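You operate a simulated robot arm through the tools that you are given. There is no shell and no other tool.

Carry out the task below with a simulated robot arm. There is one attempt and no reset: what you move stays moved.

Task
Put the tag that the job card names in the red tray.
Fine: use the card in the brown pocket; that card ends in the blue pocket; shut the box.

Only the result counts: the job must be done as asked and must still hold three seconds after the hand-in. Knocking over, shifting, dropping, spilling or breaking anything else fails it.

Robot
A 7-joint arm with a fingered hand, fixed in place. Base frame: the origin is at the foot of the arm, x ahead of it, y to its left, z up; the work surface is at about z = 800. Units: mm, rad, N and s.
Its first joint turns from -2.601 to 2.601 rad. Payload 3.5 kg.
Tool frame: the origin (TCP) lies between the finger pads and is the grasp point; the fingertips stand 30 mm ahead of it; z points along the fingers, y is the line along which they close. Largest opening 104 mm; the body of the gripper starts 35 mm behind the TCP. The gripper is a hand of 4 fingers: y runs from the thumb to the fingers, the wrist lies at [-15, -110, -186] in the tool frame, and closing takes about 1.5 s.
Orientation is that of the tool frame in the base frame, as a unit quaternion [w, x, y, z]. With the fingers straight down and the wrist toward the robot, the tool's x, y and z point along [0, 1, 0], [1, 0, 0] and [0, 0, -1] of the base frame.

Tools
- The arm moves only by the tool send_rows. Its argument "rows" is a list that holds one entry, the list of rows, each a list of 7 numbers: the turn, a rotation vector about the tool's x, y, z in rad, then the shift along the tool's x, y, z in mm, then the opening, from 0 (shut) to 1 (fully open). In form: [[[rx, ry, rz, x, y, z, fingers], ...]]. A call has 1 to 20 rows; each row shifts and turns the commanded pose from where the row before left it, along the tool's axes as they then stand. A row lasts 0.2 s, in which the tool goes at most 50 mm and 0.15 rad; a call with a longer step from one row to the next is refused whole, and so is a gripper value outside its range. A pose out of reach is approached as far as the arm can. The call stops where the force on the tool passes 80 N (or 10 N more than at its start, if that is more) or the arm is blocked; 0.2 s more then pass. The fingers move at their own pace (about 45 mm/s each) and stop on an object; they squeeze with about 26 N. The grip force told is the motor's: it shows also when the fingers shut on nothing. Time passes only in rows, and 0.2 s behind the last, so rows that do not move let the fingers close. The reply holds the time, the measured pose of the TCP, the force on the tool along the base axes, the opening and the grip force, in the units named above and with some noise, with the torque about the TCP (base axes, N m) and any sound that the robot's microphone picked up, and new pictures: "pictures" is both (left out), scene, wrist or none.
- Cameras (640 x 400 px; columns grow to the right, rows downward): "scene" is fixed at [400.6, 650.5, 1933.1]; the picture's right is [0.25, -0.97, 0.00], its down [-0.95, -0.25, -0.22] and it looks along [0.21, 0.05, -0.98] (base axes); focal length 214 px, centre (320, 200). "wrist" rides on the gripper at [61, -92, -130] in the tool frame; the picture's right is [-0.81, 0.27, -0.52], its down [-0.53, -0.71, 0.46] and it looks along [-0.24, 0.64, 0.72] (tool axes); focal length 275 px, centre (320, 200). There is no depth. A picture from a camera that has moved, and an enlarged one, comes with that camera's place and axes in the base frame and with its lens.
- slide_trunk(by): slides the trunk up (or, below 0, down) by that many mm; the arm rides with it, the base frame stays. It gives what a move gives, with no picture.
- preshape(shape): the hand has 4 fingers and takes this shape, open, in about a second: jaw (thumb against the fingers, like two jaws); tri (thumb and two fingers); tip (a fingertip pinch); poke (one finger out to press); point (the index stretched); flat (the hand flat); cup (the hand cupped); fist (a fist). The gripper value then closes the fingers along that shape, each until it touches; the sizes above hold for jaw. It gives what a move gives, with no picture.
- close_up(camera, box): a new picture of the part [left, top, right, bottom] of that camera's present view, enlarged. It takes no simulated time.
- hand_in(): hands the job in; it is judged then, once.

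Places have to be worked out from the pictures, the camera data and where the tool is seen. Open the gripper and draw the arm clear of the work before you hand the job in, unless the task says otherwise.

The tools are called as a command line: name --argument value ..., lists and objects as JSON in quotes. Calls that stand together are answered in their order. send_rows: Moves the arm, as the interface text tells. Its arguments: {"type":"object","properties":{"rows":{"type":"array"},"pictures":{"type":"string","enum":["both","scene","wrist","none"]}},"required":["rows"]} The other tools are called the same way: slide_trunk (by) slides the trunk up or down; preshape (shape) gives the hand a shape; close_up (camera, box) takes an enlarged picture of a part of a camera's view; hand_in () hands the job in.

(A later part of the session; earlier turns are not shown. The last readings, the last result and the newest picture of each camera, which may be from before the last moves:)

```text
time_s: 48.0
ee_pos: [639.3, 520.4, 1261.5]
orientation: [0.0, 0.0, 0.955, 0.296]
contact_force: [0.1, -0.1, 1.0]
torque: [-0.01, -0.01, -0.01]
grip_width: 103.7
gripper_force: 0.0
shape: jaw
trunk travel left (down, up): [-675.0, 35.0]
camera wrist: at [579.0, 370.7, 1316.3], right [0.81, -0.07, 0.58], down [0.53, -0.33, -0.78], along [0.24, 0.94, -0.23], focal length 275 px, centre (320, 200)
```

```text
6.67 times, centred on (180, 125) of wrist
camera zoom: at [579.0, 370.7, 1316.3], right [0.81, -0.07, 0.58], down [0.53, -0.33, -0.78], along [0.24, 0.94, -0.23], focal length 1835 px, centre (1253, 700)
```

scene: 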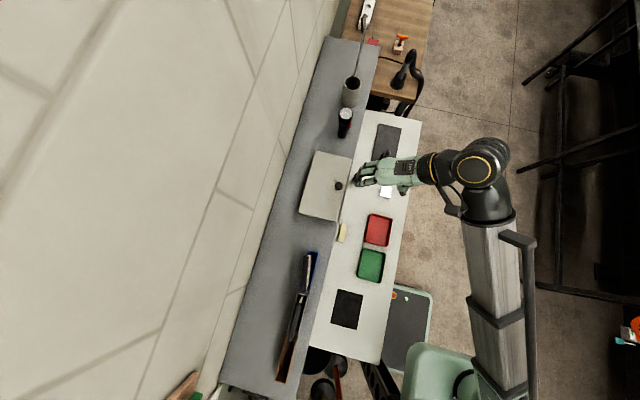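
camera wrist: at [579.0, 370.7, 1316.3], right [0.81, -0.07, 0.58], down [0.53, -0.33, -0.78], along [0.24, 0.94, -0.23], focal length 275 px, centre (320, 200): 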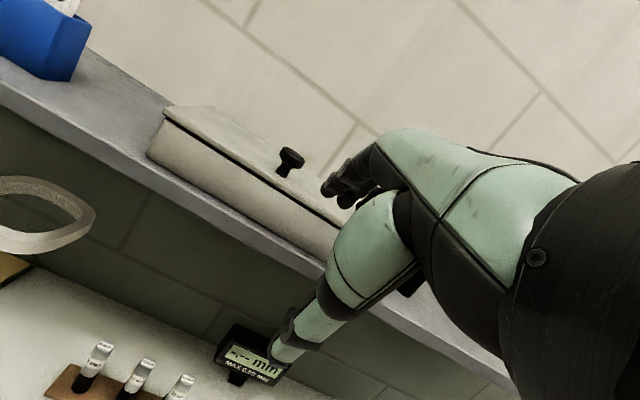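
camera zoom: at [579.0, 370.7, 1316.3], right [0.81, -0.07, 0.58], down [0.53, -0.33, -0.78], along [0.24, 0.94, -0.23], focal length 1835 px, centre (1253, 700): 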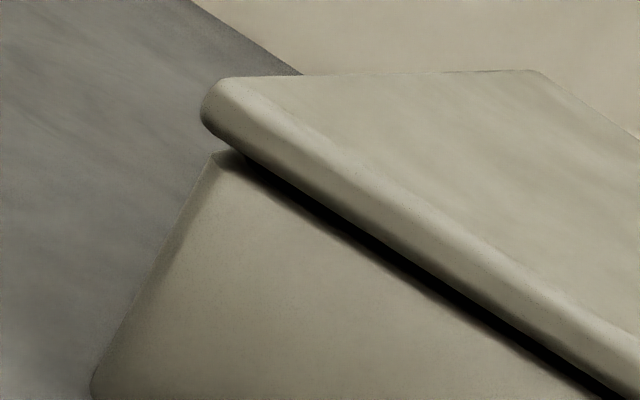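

The lid has a clear lip (≈4 mm overhang with a gap beneath), so a finger can lift it from the front. I back off 80 mm and try the "poke" shape to see where that finger sticks out.

send_rows --rows '[[[0, 0, 0, 0, -33, -23, 1], [0, 0, 0, 0, -33, -23, 1], [0, 0, 0, 0, 0, 0, 1]]]' --pictures "none"

preshape --shape "poke"

send_rows --rows '[[[0, 0, 0, 0, 0, 0, 1]]]' --pictures "both"

close_up --camera "scene" --box '[330, 140, 450, 230]'

close_up --camera "wrist" --box '[240, 100, 500, 380]'

```text
time_s: 48.8
ee_pos: [638.6, 441.5, 1260.9]
orientation: [0.0, 0.0, 0.956, 0.295]
contact_force: [-0.2, -0.1, -0.4]
torque: [0.02, 0.0, 0.0]
grip_width: 103.7
gripper_force: 0.0
shape: jaw
trunk travel left (down, up): [-675.0, 35.0]
```

```text
time_s: 49.7
ee_pos: [638.8, 443.3, 1260.9]
orientation: [0.0, 0.0, 0.955, 0.296]
contact_force: [-0.2, 0.2, 0.8]
torque: [0.03, 0.02, 0.01]
grip_width: 0.0
gripper_force: 0.0
shape: poke
trunk travel left (down, up): [-675.0, 35.0]
```

```text
time_s: 50.1
ee_pos: [639.5, 441.6, 1260.1]
orientation: [-0.001, -0.001, 0.955, 0.296]
contact_force: [-0.8, 0.2, -0.2]
torque: [0.04, -0.01, -0.01]
grip_width: 0.0
gripper_force: 0.1
shape: poke
trunk travel left (down, up): [-675.0, 35.0]
camera wrist: at [578.2, 292.2, 1316.5], right [0.81, -0.07, 0.58], down [0.53, -0.33, -0.78], along [0.24, 0.94, -0.23], focal length 275 px, centre (320, 200)
```

scene: 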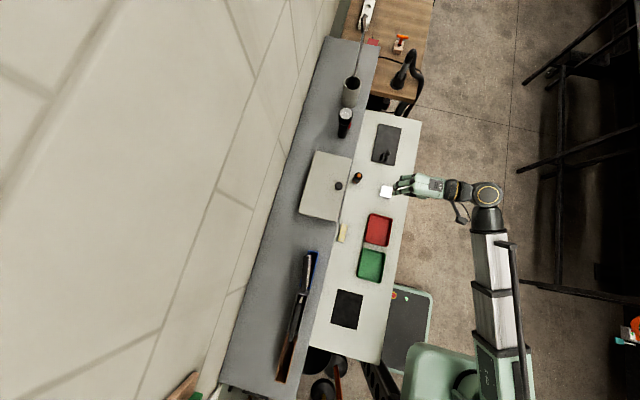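
wrist: 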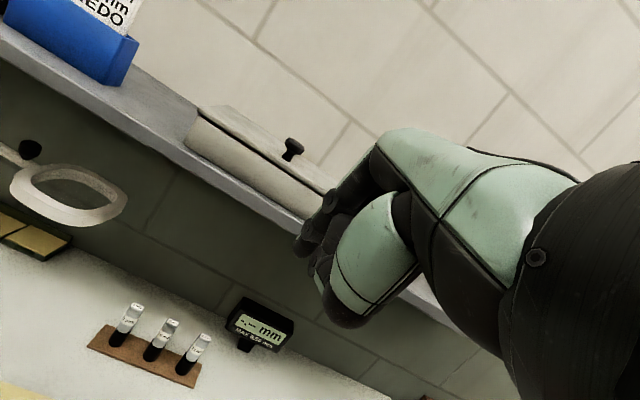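

```text
4.44 times, centred on (390, 185) of scene
camera zoom: at [400.6, 650.5, 1933.1], right [0.25, -0.97, 0.0], down [-0.95, -0.25, -0.22], along [0.21, 0.05, -0.98], focal length 953 px, centre (9, 267)
```

zoom: 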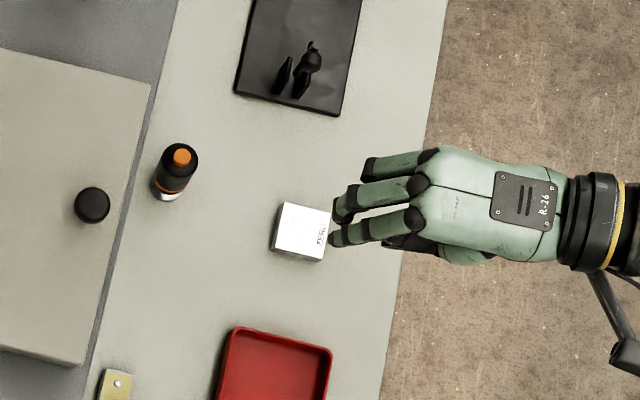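

```text
1.43 times, centred on (370, 240) of wrist
camera zoom: at [578.2, 292.2, 1316.5], right [0.81, -0.07, 0.58], down [0.53, -0.33, -0.78], along [0.24, 0.94, -0.23], focal length 393 px, centre (249, 143)
```

zoom: 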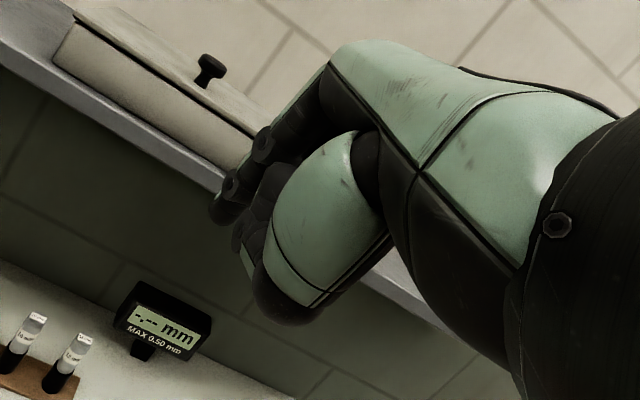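

Poke gives a bent index. I look at "point" (index stretched), which may reach under the lip better.

preshape --shape "point"

send_rows --rows '[[[0, 0, 0, 0, 0, 0, 1]]]' --pictures "both"

close_up --camera "scene" --box '[330, 140, 450, 230]'

close_up --camera "wrist" --box '[240, 100, 500, 380]'

```text
time_s: 51.0
ee_pos: [638.2, 442.4, 1261.1]
orientation: [0.0, 0.0, 0.955, 0.295]
contact_force: [-1.1, -0.2, -1.1]
torque: [0.0, 0.0, -0.02]
grip_width: 0.2
gripper_force: 0.0
shape: point
trunk travel left (down, up): [-675.0, 35.0]
```

```text
time_s: 51.4
ee_pos: [638.9, 442.3, 1259.6]
orientation: [0.0, -0.001, 0.955, 0.296]
contact_force: [-0.3, -0.3, 0.7]
torque: [0.0, 0.01, -0.01]
grip_width: 0.0
gripper_force: 0.0
shape: point
trunk travel left (down, up): [-675.0, 35.0]
camera wrist: at [578.2, 292.2, 1316.5], right [0.81, -0.07, 0.58], down [0.53, -0.33, -0.78], along [0.24, 0.94, -0.23], focal length 275 px, centre (320, 200)
```

scene: 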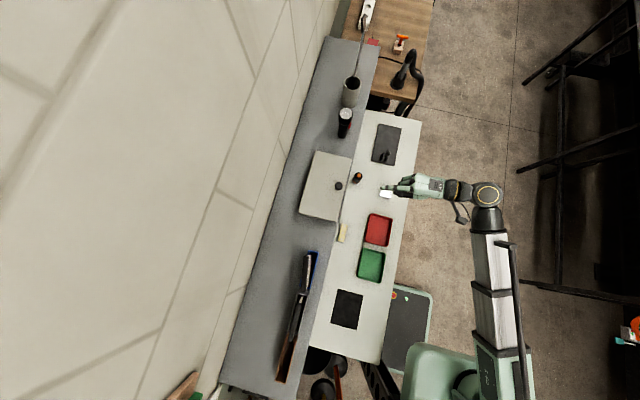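
wrist: 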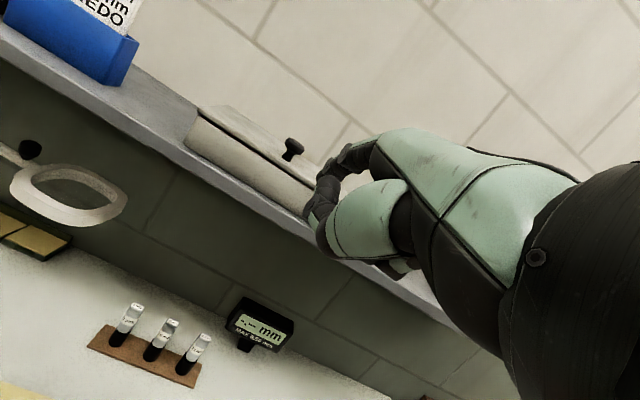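

```text
4.44 times, centred on (390, 185) of scene
camera zoom: at [400.6, 650.5, 1933.1], right [0.25, -0.97, 0.0], down [-0.95, -0.25, -0.22], along [0.21, 0.05, -0.98], focal length 953 px, centre (9, 267)
```

zoom: 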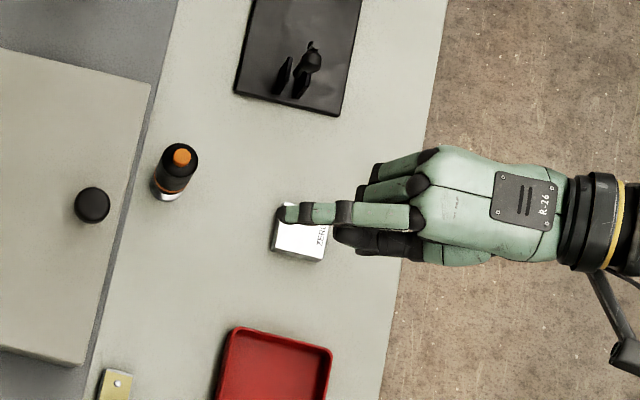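

```text
1.43 times, centred on (370, 240) of wrist
camera zoom: at [578.2, 292.2, 1316.5], right [0.81, -0.07, 0.58], down [0.53, -0.33, -0.78], along [0.24, 0.94, -0.23], focal length 393 px, centre (249, 143)
```

zoom: 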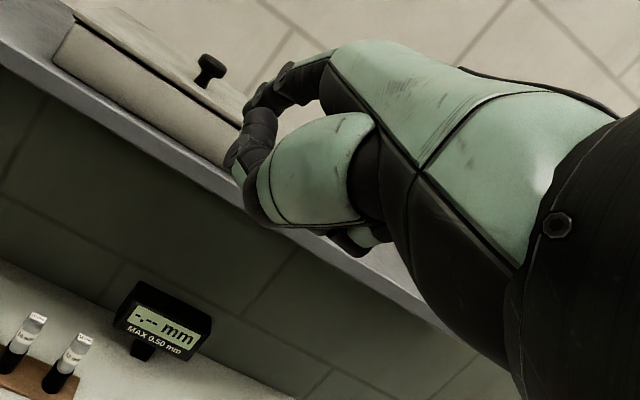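

Pointing gives a straight, near-horizontal index at this tilt – good for lifting. I zoom both cameras on the fingertip to locate it precisely relative to the TCP.

close_up --camera "scene" --box '[375, 170, 425, 205]'

close_up --camera "wrist" --box '[290, 120, 410, 290]'

```text
11.43 times, centred on (400, 188) of scene
camera zoom: at [400.6, 650.5, 1933.1], right [0.25, -0.97, 0.0], down [-0.95, -0.25, -0.22], along [0.21, 0.05, -0.98], focal length 2451 px, centre (-594, 343)
```

zoom: 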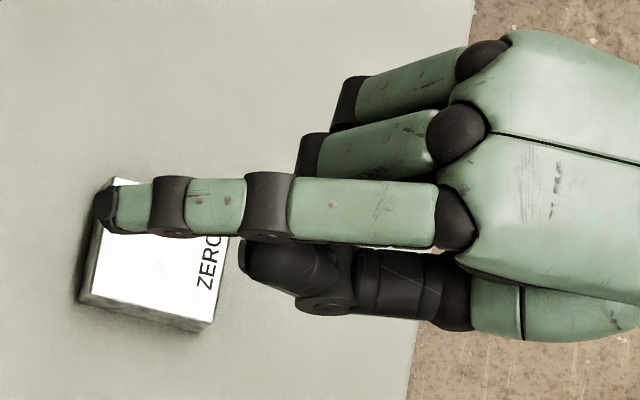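

```text
2.35 times, centred on (350, 205) of wrist
camera zoom: at [578.2, 292.2, 1316.5], right [0.81, -0.07, 0.58], down [0.53, -0.33, -0.78], along [0.24, 0.94, -0.23], focal length 648 px, centre (249, 188)
```

zoom: 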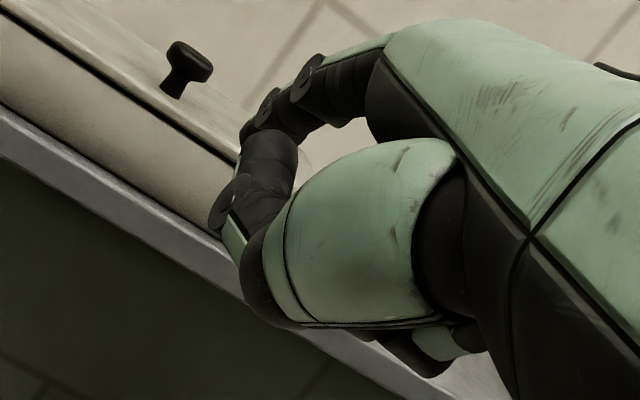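

By both cameras the index tip is about TCP + (−19, +70, +20) mm; the lip's underside is near z≈1242, front y≈616. I bring the tip to about 20 mm in front of the lip, at x≈560, slightly below it.

send_rows --rows '[[[0, 0, 0, 30, -13.3, 19.4, 1], [0, 0, 0, 30, -13.3, 19.4, 1], [0, 0, 0, 0, 22.8, 15.6, 1], [0, 0, 0, 0, 22.8, 15.6, 1], [0, 0, 0, 0, 22.8, 15.6, 1], [0, 0, 0, 0, 0, 0, 1]]]' --pictures "both"

close_up --camera "scene" --box '[320, 180, 380, 220]'

close_up --camera "wrist" --box '[240, 90, 380, 220]'

```text
time_s: 52.8
ee_pos: [580.2, 523.5, 1214.1]
orientation: [0.001, 0.0, 0.955, 0.295]
contact_force: [0.5, -0.4, 0.6]
torque: [0.0, 0.01, 0.0]
grip_width: 0.0
gripper_force: 0.0
shape: point
trunk travel left (down, up): [-675.0, 35.0]
camera wrist: at [519.3, 374.1, 1269.7], right [0.81, -0.07, 0.58], down [0.53, -0.33, -0.78], along [0.24, 0.94, -0.23], focal length 275 px, centre (320, 200)
```

scene: 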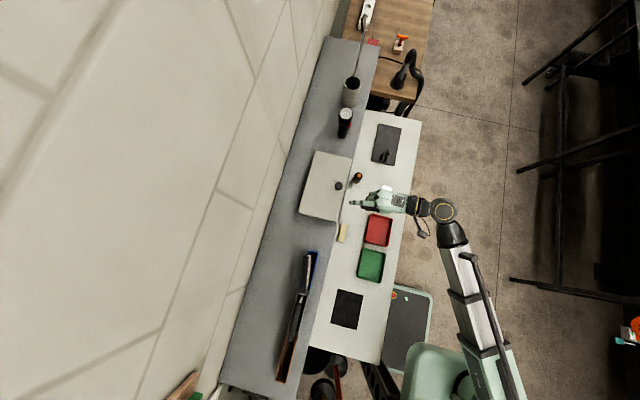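
wrist: 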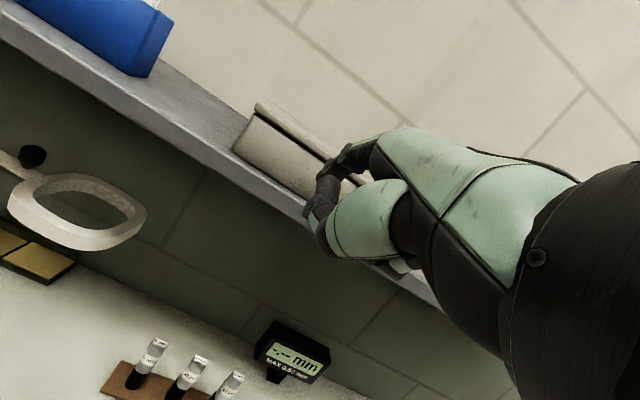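

```text
10.00 times, centred on (350, 200) of scene
camera zoom: at [400.6, 650.5, 1933.1], right [0.25, -0.97, 0.0], down [-0.95, -0.25, -0.22], along [0.21, 0.05, -0.98], focal length 2145 px, centre (20, 200)
```

zoom: 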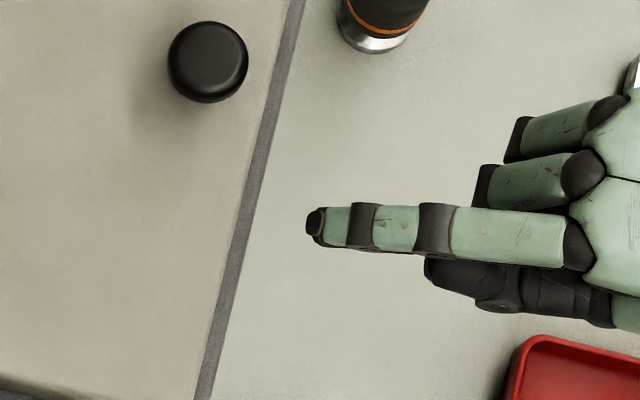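

```text
3.08 times, centred on (310, 155) of wrist
camera zoom: at [519.3, 374.1, 1269.7], right [0.81, -0.07, 0.58], down [0.53, -0.33, -0.78], along [0.24, 0.94, -0.23], focal length 847 px, centre (351, 338)
```

zoom: 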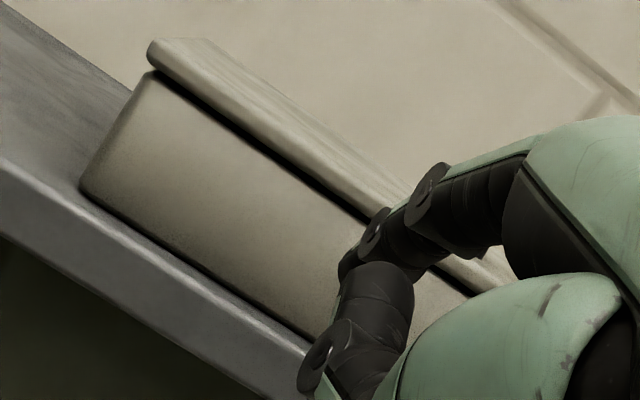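

The tip is ~21 mm in front of the lid edge and its top ≈1239, just below the lip (≈1241). I advance 20 mm slowly with −2 mm in z and watch the force.

send_rows --rows '[[[0, 0, 0, 0, 7.1, 7.3, 1], [0, 0, 0, 0, 4.1, 2.8, 1], [0, 0, 0, 0, 2.5, 1.7, 1], [0, 0, 0, 0, 2.0, 1.4, 1], [0, 0, 0, 0, 0, 0, 1]]]' --pictures "both"

close_up --camera "scene" --box '[320, 180, 380, 220]'

close_up --camera "wrist" --box '[240, 90, 380, 220]'

```text
time_s: 54.0
ee_pos: [580.2, 543.0, 1213.1]
orientation: [0.0, 0.0, 0.956, 0.295]
contact_force: [-1.0, -0.3, -0.3]
torque: [0.01, 0.01, -0.02]
grip_width: 0.0
gripper_force: 0.1
shape: point
trunk travel left (down, up): [-675.0, 35.0]
camera wrist: at [519.2, 393.3, 1268.1], right [0.81, -0.07, 0.58], down [0.53, -0.33, -0.78], along [0.24, 0.94, -0.23], focal length 275 px, centre (320, 200)
```

scene: 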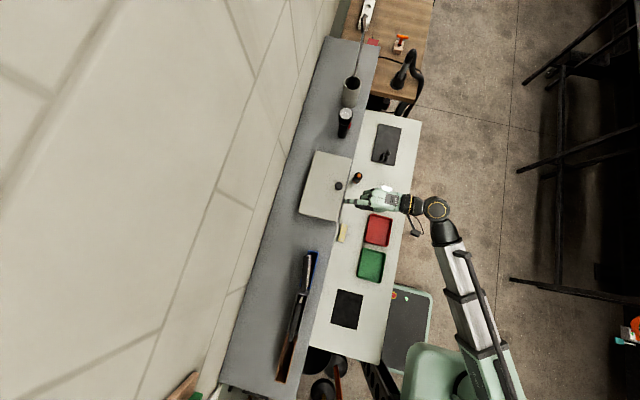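
wrist: 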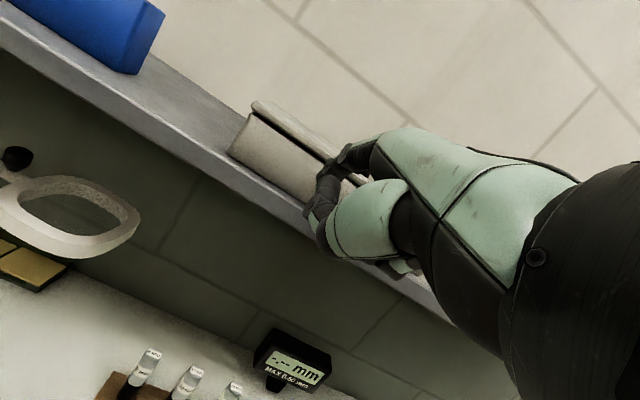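

```text
10.00 times, centred on (350, 200) of scene
camera zoom: at [400.6, 650.5, 1933.1], right [0.25, -0.97, 0.0], down [-0.95, -0.25, -0.22], along [0.21, 0.05, -0.98], focal length 2145 px, centre (20, 200)
```

zoom: 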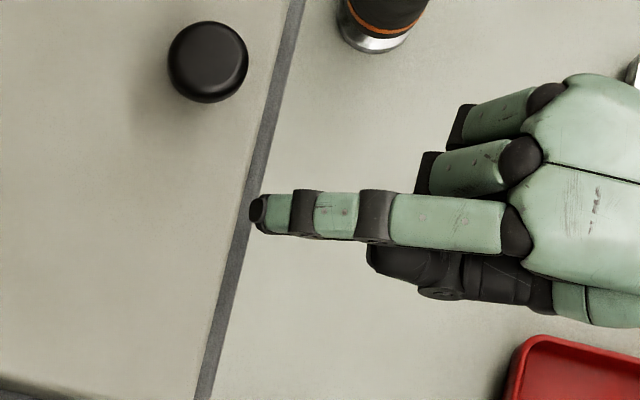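

```text
3.08 times, centred on (310, 155) of wrist
camera zoom: at [519.2, 393.3, 1268.1], right [0.81, -0.07, 0.58], down [0.53, -0.33, -0.78], along [0.24, 0.94, -0.23], focal length 847 px, centre (351, 338)
```

zoom: 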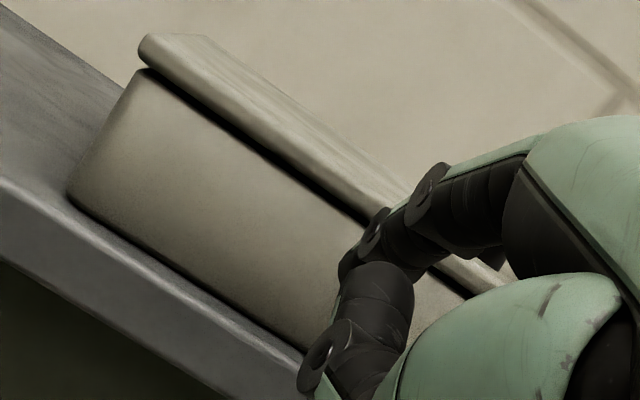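

The tip is right at the lid edge now. I advance in 1.5 mm steps until contact with the box front.

send_rows --rows '[[[0, 0, 0, 0, 1.25, 0.85, 1], [0, 0, 0, 0, 1.25, 0.85, 1], [0, 0, 0, 0, 1.25, 0.85, 1], [0, 0, 0, 0, 0, 0, 1]]]' --pictures "none"

```text
time_s: 55.0
ee_pos: [579.5, 548.1, 1213.4]
orientation: [0.0, 0.0, 0.955, 0.295]
contact_force: [-0.2, 0.4, -0.2]
torque: [0.01, -0.02, -0.01]
grip_width: 0.2
gripper_force: 0.1
shape: point
trunk travel left (down, up): [-675.0, 35.0]
```

send_rows --rows '[[[0, 0, 0, 0, 1.25, 0.85, 1], [0, 0, 0, 0, 1.25, 0.85, 1], [0, 0, 0, 0, 0, 0, 1]]]' --pictures "none"

close_up --camera "wrist" --box '[280, 120, 380, 200]'

close_up --camera "scene" --box '[330, 185, 360, 205]'

```text
time_s: 55.8
ee_pos: [581.3, 550.6, 1212.6]
orientation: [0.0, 0.0, 0.955, 0.296]
contact_force: [0.3, -3.8, 0.8]
torque: [0.16, 0.02, 0.02]
grip_width: 96.0
gripper_force: 0.0
shape: point
trunk travel left (down, up): [-675.0, 35.0]
```

```text
5.00 times, centred on (330, 160) of wrist
camera zoom: at [519.2, 400.4, 1268.5], right [0.81, -0.07, 0.58], down [0.53, -0.33, -0.78], along [0.24, 0.94, -0.23], focal length 1376 px, centre (270, 400)
```

zoom: 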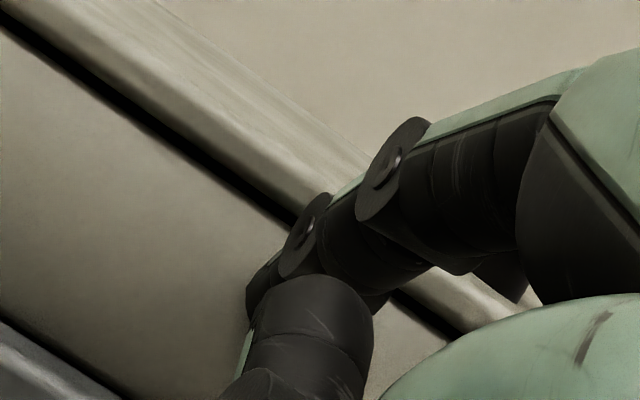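

```text
16.00 times, centred on (345, 195) of scene
camera zoom: at [400.6, 650.5, 1933.1], right [0.25, -0.97, 0.0], down [-0.95, -0.25, -0.22], along [0.21, 0.05, -0.98], focal length 3432 px, centre (-80, 280)
```

zoom: 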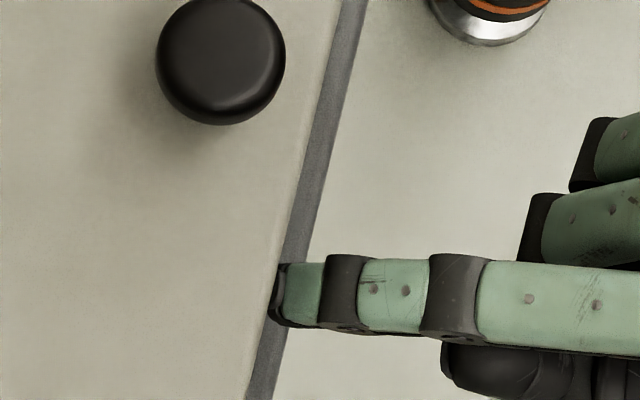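

Contact with the box front (−3.8 N), tip under the lip. I lift 9 mm in small steps while keeping light forward pressure.

send_rows --rows '[[[0, 0, 0, 0, 1.7, -2.5, 1], [0, 0, 0, 0, 1.7, -2.5, 1], [0, 0, 0, 0, 1.7, -2.5, 1], [0, 0, 0, 0, 0, 0, 1]]]' --pictures "none"

close_up --camera "wrist" --box '[240, 90, 380, 220]'

close_up --camera "scene" --box '[290, 140, 380, 230]'

```text
time_s: 56.8
ee_pos: [580.5, 550.5, 1221.6]
orientation: [-0.001, -0.001, 0.955, 0.295]
contact_force: [0.7, -1.8, -1.0]
torque: [0.0, -0.01, 0.04]
grip_width: 96.0
gripper_force: 0.0
shape: point
trunk travel left (down, up): [-675.0, 35.0]
```

```text
3.08 times, centred on (310, 155) of wrist
camera zoom: at [519.6, 400.9, 1276.9], right [0.81, -0.07, 0.58], down [0.53, -0.33, -0.78], along [0.24, 0.94, -0.23], focal length 847 px, centre (351, 338)
```

zoom: 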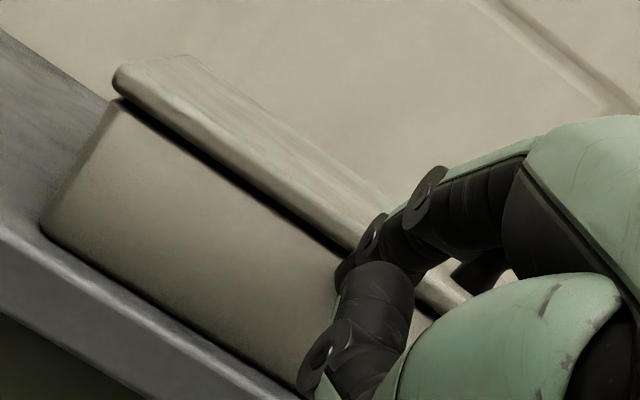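

```text
4.44 times, centred on (335, 185) of scene
camera zoom: at [400.6, 650.5, 1933.1], right [0.25, -0.97, 0.0], down [-0.95, -0.25, -0.22], along [0.21, 0.05, -0.98], focal length 953 px, centre (253, 267)
```

zoom: 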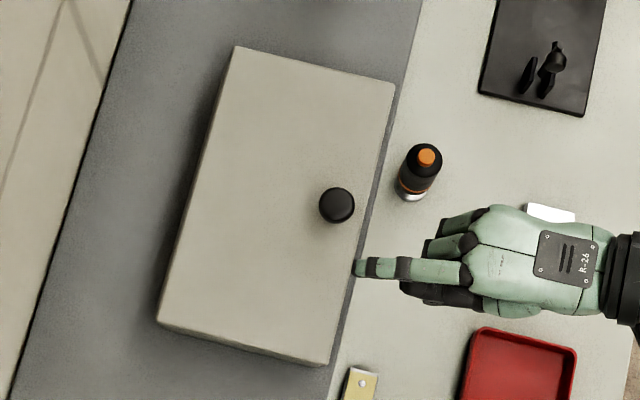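

No lift yet (z force ≈ −1). I continue up in 2 mm steps.

send_rows --rows '[[[0, 0, 0, 0, 1.5, -1.5, 1], [0, 0, 0, 0, 1.3, -1.6, 1], [0, 0, 0, 0, 1.1, -1.7, 1], [0, 0, 0, 0, 0, 0, 1]]]' --pictures "none"

close_up --camera "wrist" --box '[240, 90, 380, 220]'

close_up --camera "scene" --box '[330, 185, 360, 205]'

```text
time_s: 57.8
ee_pos: [579.7, 549.8, 1227.9]
orientation: [0.0, 0.0, 0.955, 0.295]
contact_force: [-0.4, -1.5, -0.9]
torque: [-0.02, -0.02, 0.06]
grip_width: 95.9
gripper_force: 0.0
shape: point
trunk travel left (down, up): [-675.0, 35.0]
```

```text
3.08 times, centred on (310, 155) of wrist
camera zoom: at [519.7, 400.9, 1283.2], right [0.81, -0.07, 0.58], down [0.53, -0.33, -0.78], along [0.24, 0.94, -0.23], focal length 847 px, centre (351, 338)
```

zoom: 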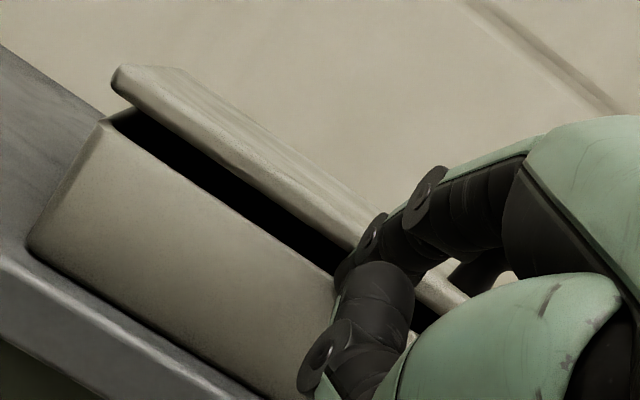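

```text
16.00 times, centred on (345, 195) of scene
camera zoom: at [400.6, 650.5, 1933.1], right [0.25, -0.97, 0.0], down [-0.95, -0.25, -0.22], along [0.21, 0.05, -0.98], focal length 3432 px, centre (-80, 280)
```

zoom: 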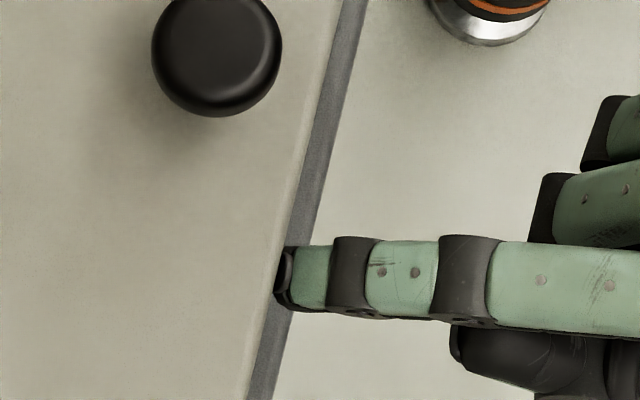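

The lid is lifting on the fingertip. I raise 8 mm more so the finger clears the box rim, then slide it in under the lid.

send_rows --rows '[[[0, 0, 0, 0, 1.5, -1.5, 1], [0, 0, 0, 0, 1.5, -1.5, 1], [0, 0, 0, 0, 1.5, -1.5, 1], [0, 0, 0, 0, 1.5, -1.5, 1], [0, 0, 0, 0, 0, 0, 1]]]' --pictures "none"

close_up --camera "wrist" --box '[240, 90, 380, 220]'

close_up --camera "scene" --box '[330, 185, 360, 205]'

```text
time_s: 59.0
ee_pos: [580.0, 551.5, 1235.7]
orientation: [0.001, 0.0, 0.955, 0.296]
contact_force: [-0.9, -2.1, -0.7]
torque: [0.03, 0.0, -0.01]
grip_width: 96.1
gripper_force: 0.1
shape: point
trunk travel left (down, up): [-675.0, 35.0]
```

```text
3.08 times, centred on (310, 155) of wrist
camera zoom: at [519.9, 402.5, 1292.0], right [0.81, -0.07, 0.58], down [0.53, -0.33, -0.78], along [0.24, 0.94, -0.23], focal length 847 px, centre (351, 338)
```

zoom: 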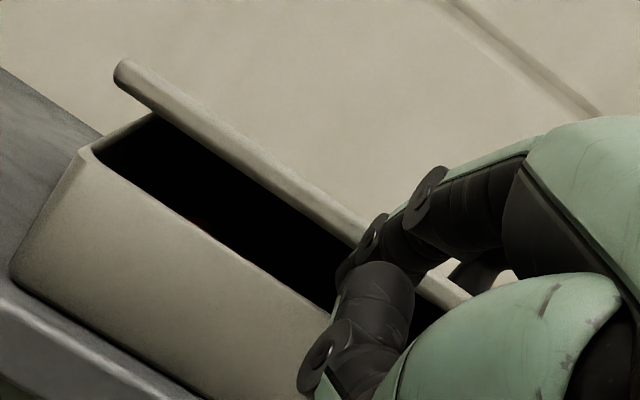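

```text
16.00 times, centred on (345, 195) of scene
camera zoom: at [400.6, 650.5, 1933.1], right [0.25, -0.97, 0.0], down [-0.95, -0.25, -0.22], along [0.21, 0.05, -0.98], focal length 3432 px, centre (-80, 280)
```

zoom: 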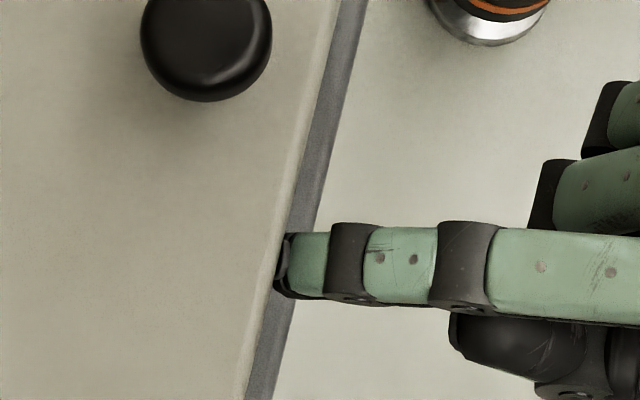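

The gap is ~20 mm now. I go a bit up and then inward with the fingertip under the lid.

send_rows --rows '[[[0, 0, 0, 0, 2.5, -2, 1], [0, 0, 0, 0, 2.5, -2, 1], [0, 0, 0, 0, 4.5, 0, 1], [0, 0, 0, 0, 4.5, 0.5, 1], [0, 0, 0, 0, 5, 1, 1], [0, 0, 0, 0, 0, 0, 1]]]' --pictures "none"

close_up --camera "wrist" --box '[240, 90, 380, 220]'

close_up --camera "scene" --box '[310, 170, 370, 210]'

```text
time_s: 60.4
ee_pos: [580.4, 567.5, 1248.0]
orientation: [0.0, 0.0, 0.956, 0.294]
contact_force: [0.0, -0.2, -0.3]
torque: [-0.02, -0.02, -0.01]
grip_width: 96.1
gripper_force: 0.2
shape: point
trunk travel left (down, up): [-675.0, 35.0]
```

```text
3.08 times, centred on (310, 155) of wrist
camera zoom: at [519.6, 417.6, 1304.4], right [0.81, -0.07, 0.58], down [0.53, -0.33, -0.78], along [0.24, 0.94, -0.23], focal length 847 px, centre (351, 338)
```

zoom: 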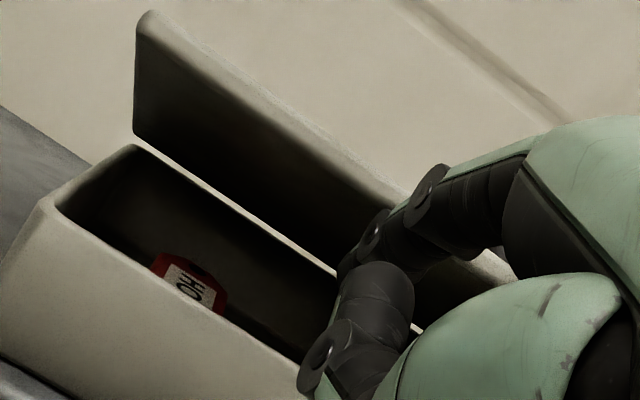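

```text
10.00 times, centred on (340, 190) of scene
camera zoom: at [400.6, 650.5, 1933.1], right [0.25, -0.97, 0.0], down [-0.95, -0.25, -0.22], along [0.21, 0.05, -0.98], focal length 2145 px, centre (120, 300)
```

zoom: 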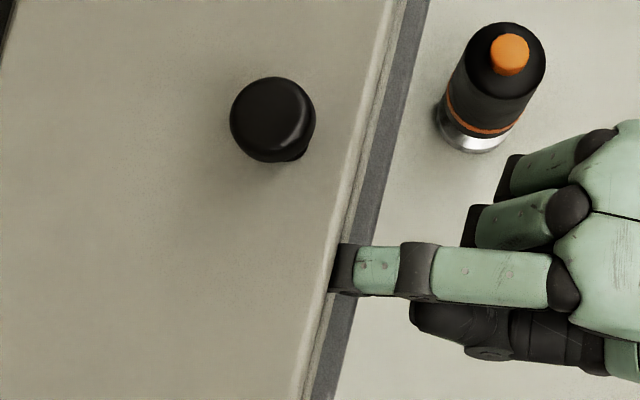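

The finger is under the lid, with almost no load, and a red tag marked "HO…" is visible inside. I swing the lid up along the arc to about 60°.

send_rows --rows '[[[0, 0, 0, 0, 12.6, -3.8, 1], [0, 0, 0, 0, 12.6, -3.8, 1], [0, 0, 0, 0, 12.6, -3.8, 1], [0, 0, 0, 0, 12.6, -3.8, 1], [0, 0, 0, 0, 13, -1.4, 1], [0, 0, 0, 0, 13, -1.4, 1], [0, 0, 0, 0, 0, 0, 1]]]' --pictures "both"

close_up --camera "scene" --box '[290, 140, 380, 230]'

```text
time_s: 62.0
ee_pos: [579.3, 619.5, 1305.4]
orientation: [0.0, 0.0, 0.955, 0.295]
contact_force: [0.3, -0.5, -0.8]
torque: [-0.01, 0.0, -0.01]
grip_width: 96.1
gripper_force: 0.0
shape: point
trunk travel left (down, up): [-675.0, 35.0]
camera wrist: at [519.0, 470.0, 1361.6], right [0.81, -0.07, 0.58], down [0.53, -0.33, -0.78], along [0.24, 0.94, -0.23], focal length 275 px, centre (320, 200)
```

scene: 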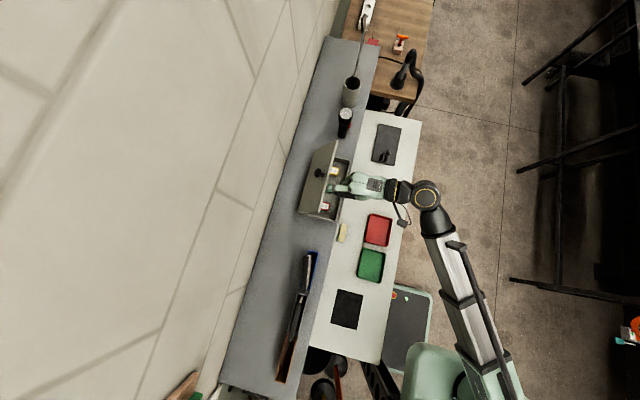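
wrist: 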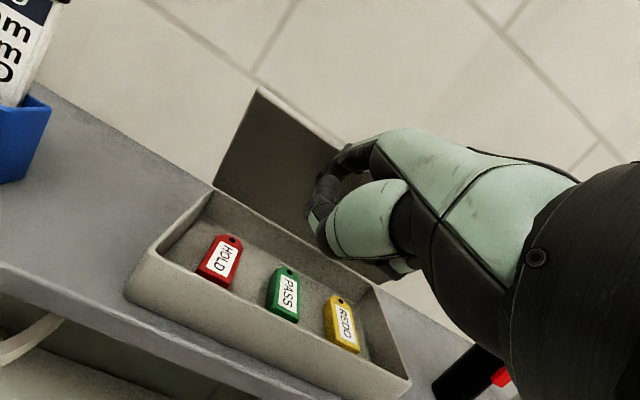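

```text
4.44 times, centred on (335, 185) of scene
camera zoom: at [400.6, 650.5, 1933.1], right [0.25, -0.97, 0.0], down [-0.95, -0.25, -0.22], along [0.21, 0.05, -0.98], focal length 953 px, centre (253, 267)
```

zoom: 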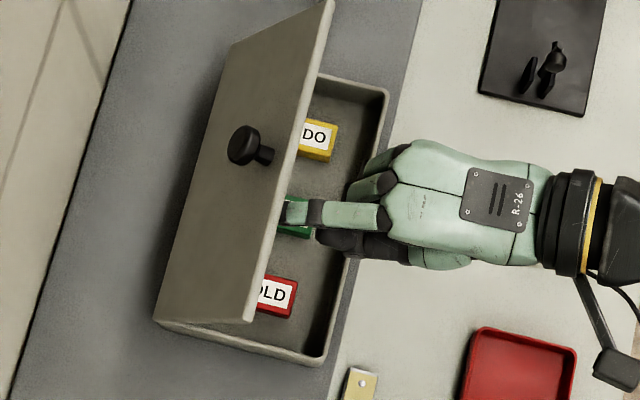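

All three tags are visible: HOLD (red), PASS (green), REDO (yellow, right-hand). I keep pushing the lid past vertical.

send_rows --rows '[[[0, 0, 0, 0, 12.9, 1.6, 1], [0, 0, 0, 0, 12.9, 1.6, 1], [0, 0, 0, 0, 12.1, 5.3, 1], [0, 0, 0, 0, 12.1, 5.3, 1], [0, 0, 0, 0, 0, 0, 1]]]' --pictures "both"

close_up --camera "scene" --box '[290, 140, 380, 230]'

```text
time_s: 63.2
ee_pos: [579.6, 669.3, 1324.1]
orientation: [0.0, 0.0, 0.956, 0.295]
contact_force: [-1.0, -1.4, -0.4]
torque: [0.01, 0.02, 0.0]
grip_width: 96.2
gripper_force: 0.2
shape: point
trunk travel left (down, up): [-675.0, 35.0]
camera wrist: at [518.9, 519.2, 1379.4], right [0.81, -0.07, 0.58], down [0.53, -0.33, -0.78], along [0.24, 0.94, -0.23], focal length 275 px, centre (320, 200)
```

scene: 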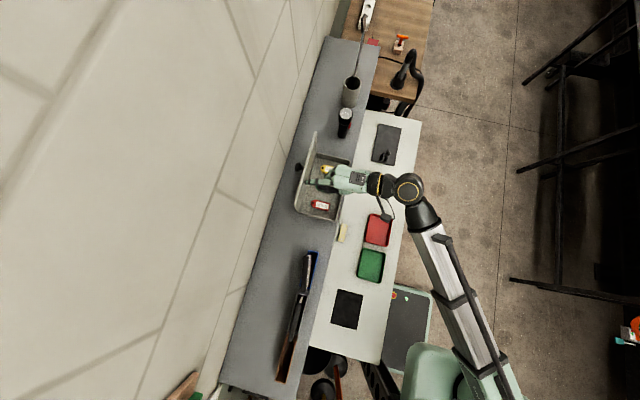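
wrist: 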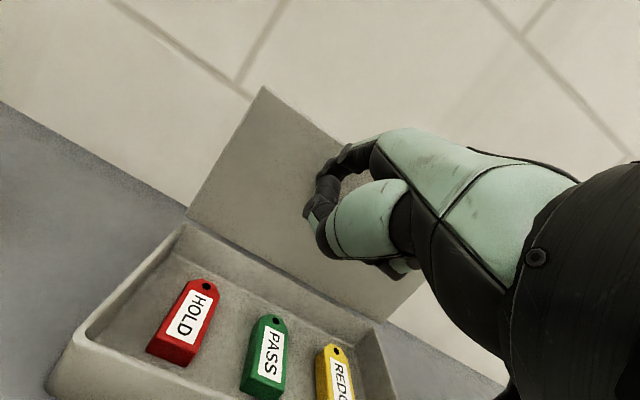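

```text
4.44 times, centred on (335, 185) of scene
camera zoom: at [400.6, 650.5, 1933.1], right [0.25, -0.97, 0.0], down [-0.95, -0.25, -0.22], along [0.21, 0.05, -0.98], focal length 953 px, centre (253, 267)
```

zoom: 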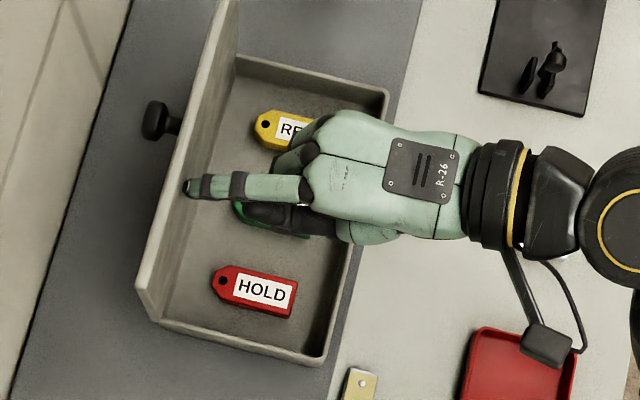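

The lid is near vertical. I push 20 mm further in small steps and look for whether it tips back or meets a stop.

send_rows --rows '[[[0, 0, 0, 0, 5.5, 3.8, 1], [0, 0, 0, 0, 5.5, 3.8, 1], [0, 0, 0, 0, 5.5, 3.8, 1], [0, 0, 0, 0, 0, 0, 1]]]' --pictures "wrist"

close_up --camera "scene" --box '[290, 140, 380, 230]'

```text
time_s: 64.2
ee_pos: [581.1, 688.9, 1324.0]
orientation: [-0.001, 0.0, 0.955, 0.296]
contact_force: [0.0, 0.3, 0.4]
torque: [-0.01, 0.0, 0.0]
grip_width: 96.0
gripper_force: 0.0
shape: point
trunk travel left (down, up): [-675.0, 35.0]
camera wrist: at [519.8, 539.0, 1379.5], right [0.81, -0.07, 0.58], down [0.53, -0.33, -0.78], along [0.24, 0.94, -0.23], focal length 275 px, centre (320, 200)
```

wrist: 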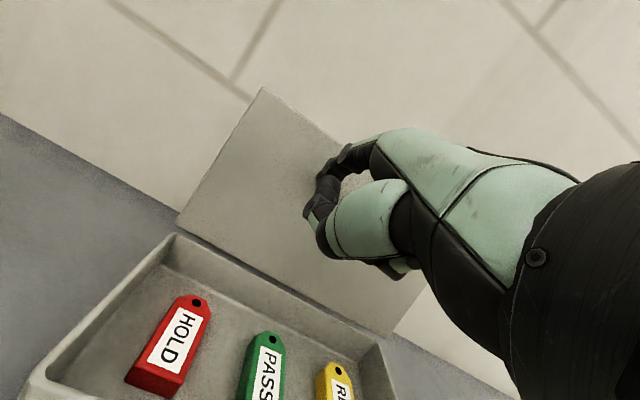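

```text
4.44 times, centred on (335, 185) of scene
camera zoom: at [400.6, 650.5, 1933.1], right [0.25, -0.97, 0.0], down [-0.95, -0.25, -0.22], along [0.21, 0.05, -0.98], focal length 953 px, centre (253, 267)
```

zoom: 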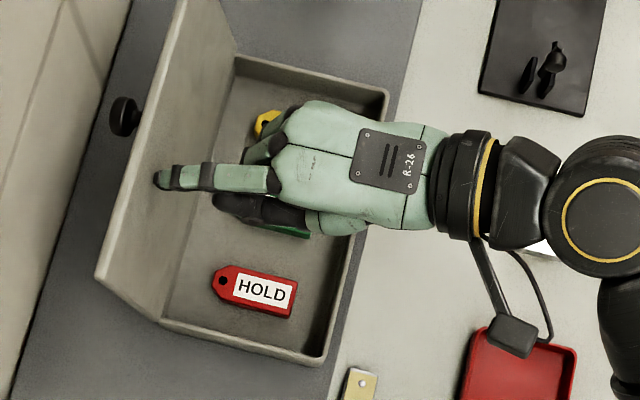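

The lid is past vertical and exerts no force on the finger. I back the finger off 25 mm to see if it stays.

send_rows --rows '[[[0, 0, 0, 0, -6.9, -4.7, 1], [0, 0, 0, 0, -6.9, -4.7, 1], [0, 0, 0, 0, -6.9, -4.7, 1], [0, 0, 0, 0, 0, 0, 1], [0, 0, 0, 0, 0, 0, 1]]]' --pictures "wrist"

close_up --camera "scene" --box '[290, 140, 380, 230]'

```text
time_s: 65.4
ee_pos: [580.8, 663.1, 1324.0]
orientation: [0.0, -0.001, 0.956, 0.295]
contact_force: [0.7, 0.2, -0.4]
torque: [-0.03, -0.02, 0.01]
grip_width: 96.0
gripper_force: 0.1
shape: point
trunk travel left (down, up): [-675.0, 35.0]
camera wrist: at [519.4, 513.7, 1379.4], right [0.81, -0.07, 0.58], down [0.53, -0.33, -0.78], along [0.24, 0.94, -0.23], focal length 275 px, centre (320, 200)
```

wrist: 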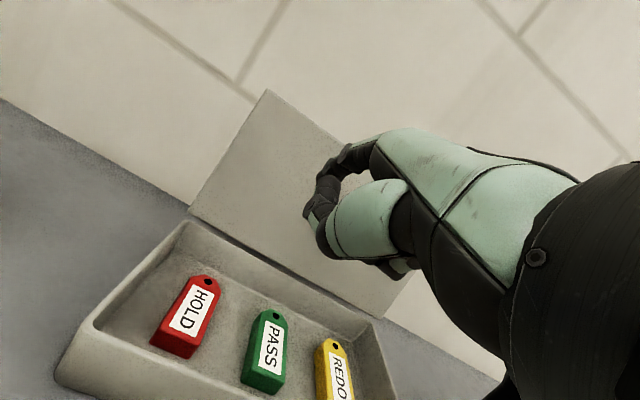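

```text
4.44 times, centred on (335, 185) of scene
camera zoom: at [400.6, 650.5, 1933.1], right [0.25, -0.97, 0.0], down [-0.95, -0.25, -0.22], along [0.21, 0.05, -0.98], focal length 953 px, centre (253, 267)
```

zoom: 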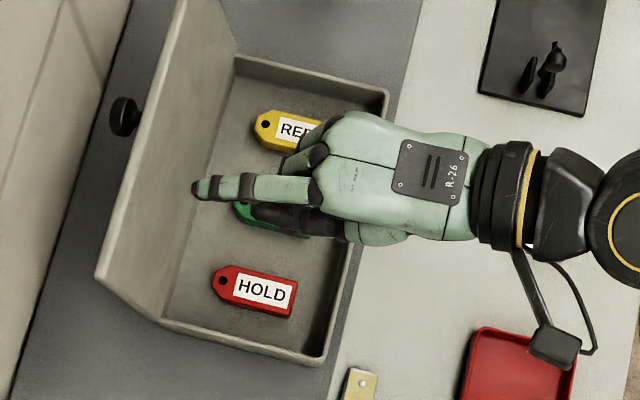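

The lid stays open at ~105°. I retract the hand towards me, then restore the jaw shape.

send_rows --rows '[[[0, 0, 0, 0, -16.5, -11.3, 1], [0, 0, 0, 0, -25, -17, 1], [0, 0, 0, 0, -25, -17, 1], [0, 0, 0, 0, -33, -23, 1], [0, 0, 0, 0, -16.5, -33, 1], [0, 0, 0, 0, 0, -40, 1], [0, 0, 0, 0, 0, 0, 1]]]' --pictures "none"

preshape --shape "jaw"

close_up --camera "scene" --box '[290, 140, 380, 230]'

close_up --camera "wrist" --box '[0, 0, 640, 400]'

```text
time_s: 67.0
ee_pos: [579.9, 487.8, 1377.1]
orientation: [-0.001, -0.001, 0.955, 0.295]
contact_force: [0.0, -0.4, -0.2]
torque: [0.0, -0.01, -0.01]
grip_width: 95.8
gripper_force: 0.1
shape: point
trunk travel left (down, up): [-675.0, 35.0]
```

```text
time_s: 67.9
ee_pos: [580.5, 486.9, 1375.9]
orientation: [0.0, 0.0, 0.955, 0.296]
contact_force: [0.0, -0.3, -0.1]
torque: [0.03, -0.03, -0.02]
grip_width: 103.4
gripper_force: 0.1
shape: jaw
trunk travel left (down, up): [-675.0, 35.0]
```

```text
4.44 times, centred on (335, 185) of scene
camera zoom: at [400.6, 650.5, 1933.1], right [0.25, -0.97, 0.0], down [-0.95, -0.25, -0.22], along [0.21, 0.05, -0.98], focal length 953 px, centre (253, 267)
```

zoom: 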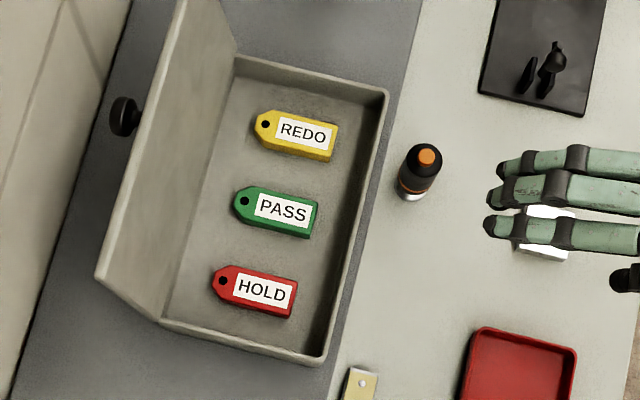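

```text
1.00 times, centred on (320, 200) of wrist (not enlarged: the box is as wide or as high as the picture)
camera zoom: at [519.7, 337.8, 1432.7], right [0.81, -0.07, 0.58], down [0.53, -0.33, -0.78], along [0.24, 0.94, -0.23], focal length 275 px, centre (320, 200)
```

zoom: 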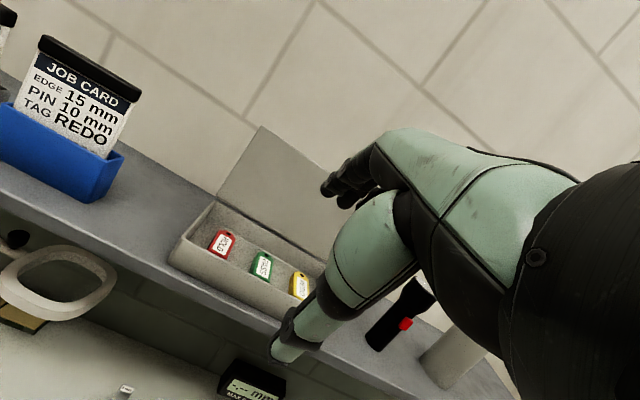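

Clear view of the tags. I zoom on them with the wrist camera to estimate their thickness.

close_up --camera "wrist" --box '[170, 190, 350, 330]'

close_up --camera "scene" --box '[330, 140, 380, 180]'

```text
2.86 times, centred on (260, 260) of wrist
camera zoom: at [519.7, 337.8, 1432.7], right [0.81, -0.07, 0.58], down [0.53, -0.33, -0.78], along [0.24, 0.94, -0.23], focal length 786 px, centre (491, 29)
```

zoom: 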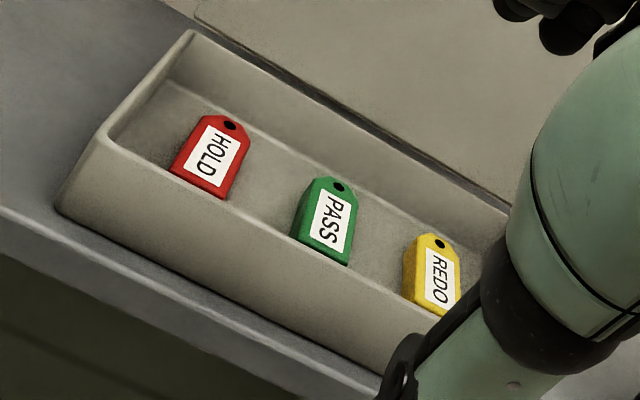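

```text
10.00 times, centred on (355, 160) of scene
camera zoom: at [400.6, 650.5, 1933.1], right [0.25, -0.97, 0.0], down [-0.95, -0.25, -0.22], along [0.21, 0.05, -0.98], focal length 2145 px, centre (-30, 600)
```

zoom: 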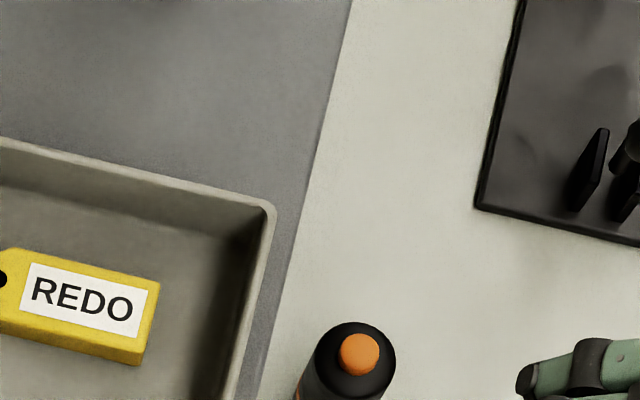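

The REDO tag is centred near (668, 685), about 25 mm wide in x and aligned along y. I undo the tilt, turn the pinch axis to base x, tilt slightly forward for reach, and set a half opening.

send_rows --rows '[[[0.15, 0, 0, 0, 0, 0, 1], [0.15, 0, 0, 0, 0, 0, 1], [0.15, 0, 0, 0, 0, 0, 1], [0.15, 0, 0, 0, 0, 0, 1], [0, 0, 0.1428, 0, 0, 0, 0.5], [0, 0, 0.1428, 0, 0, 0, 0.5], [0, 0, 0.1428, 0, 0, 0, 0.5], [0, 0, 0.1428, 0, 0, 0, 0.5], [0, 0, 0.1428, 0, 0, 0, 0.5], [0, 0, 0.1428, 0, 0, 0, 0.5], [0, 0, 0.1428, 0, 0, 0, 0.5], [0, 0, 0.1428, 0, 0, 0, 0.5], [0, 0, 0.1428, 0, 0, 0, 0.5], [0, 0, 0.1428, 0, 0, 0, 0.5], [0, 0, 0.1428, 0, 0, 0, 0.5], [0, 0.125, 0, 0, 0, 0, 0.5], [0, 0.125, 0, 0, 0, 0, 0.5], [0, 0, 0, 0, 0, 0, 0.5]]]' --pictures "wrist"

```text
time_s: 71.7
ee_pos: [578.2, 488.3, 1375.1]
orientation: [-0.089, 0.702, 0.701, 0.09]
contact_force: [-0.1, -0.5, 0.0]
torque: [0.0, 0.0, -0.01]
grip_width: 52.4
gripper_force: 0.0
shape: jaw
trunk travel left (down, up): [-675.0, 35.0]
camera wrist: at [488.7, 514.7, 1516.5], right [0.27, -0.91, 0.3], down [-0.71, -0.4, -0.57], along [0.64, -0.06, -0.76], focal length 275 px, centre (320, 200)
```

wrist: 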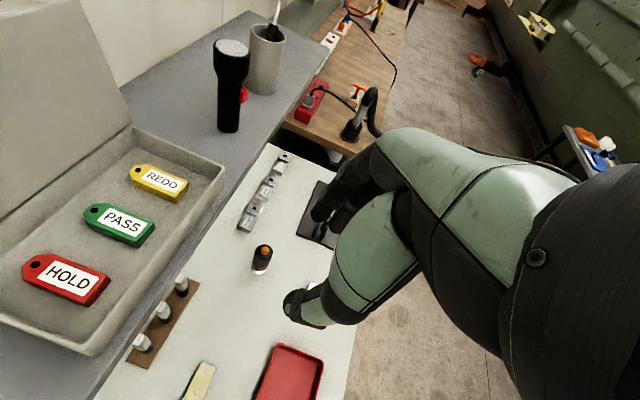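

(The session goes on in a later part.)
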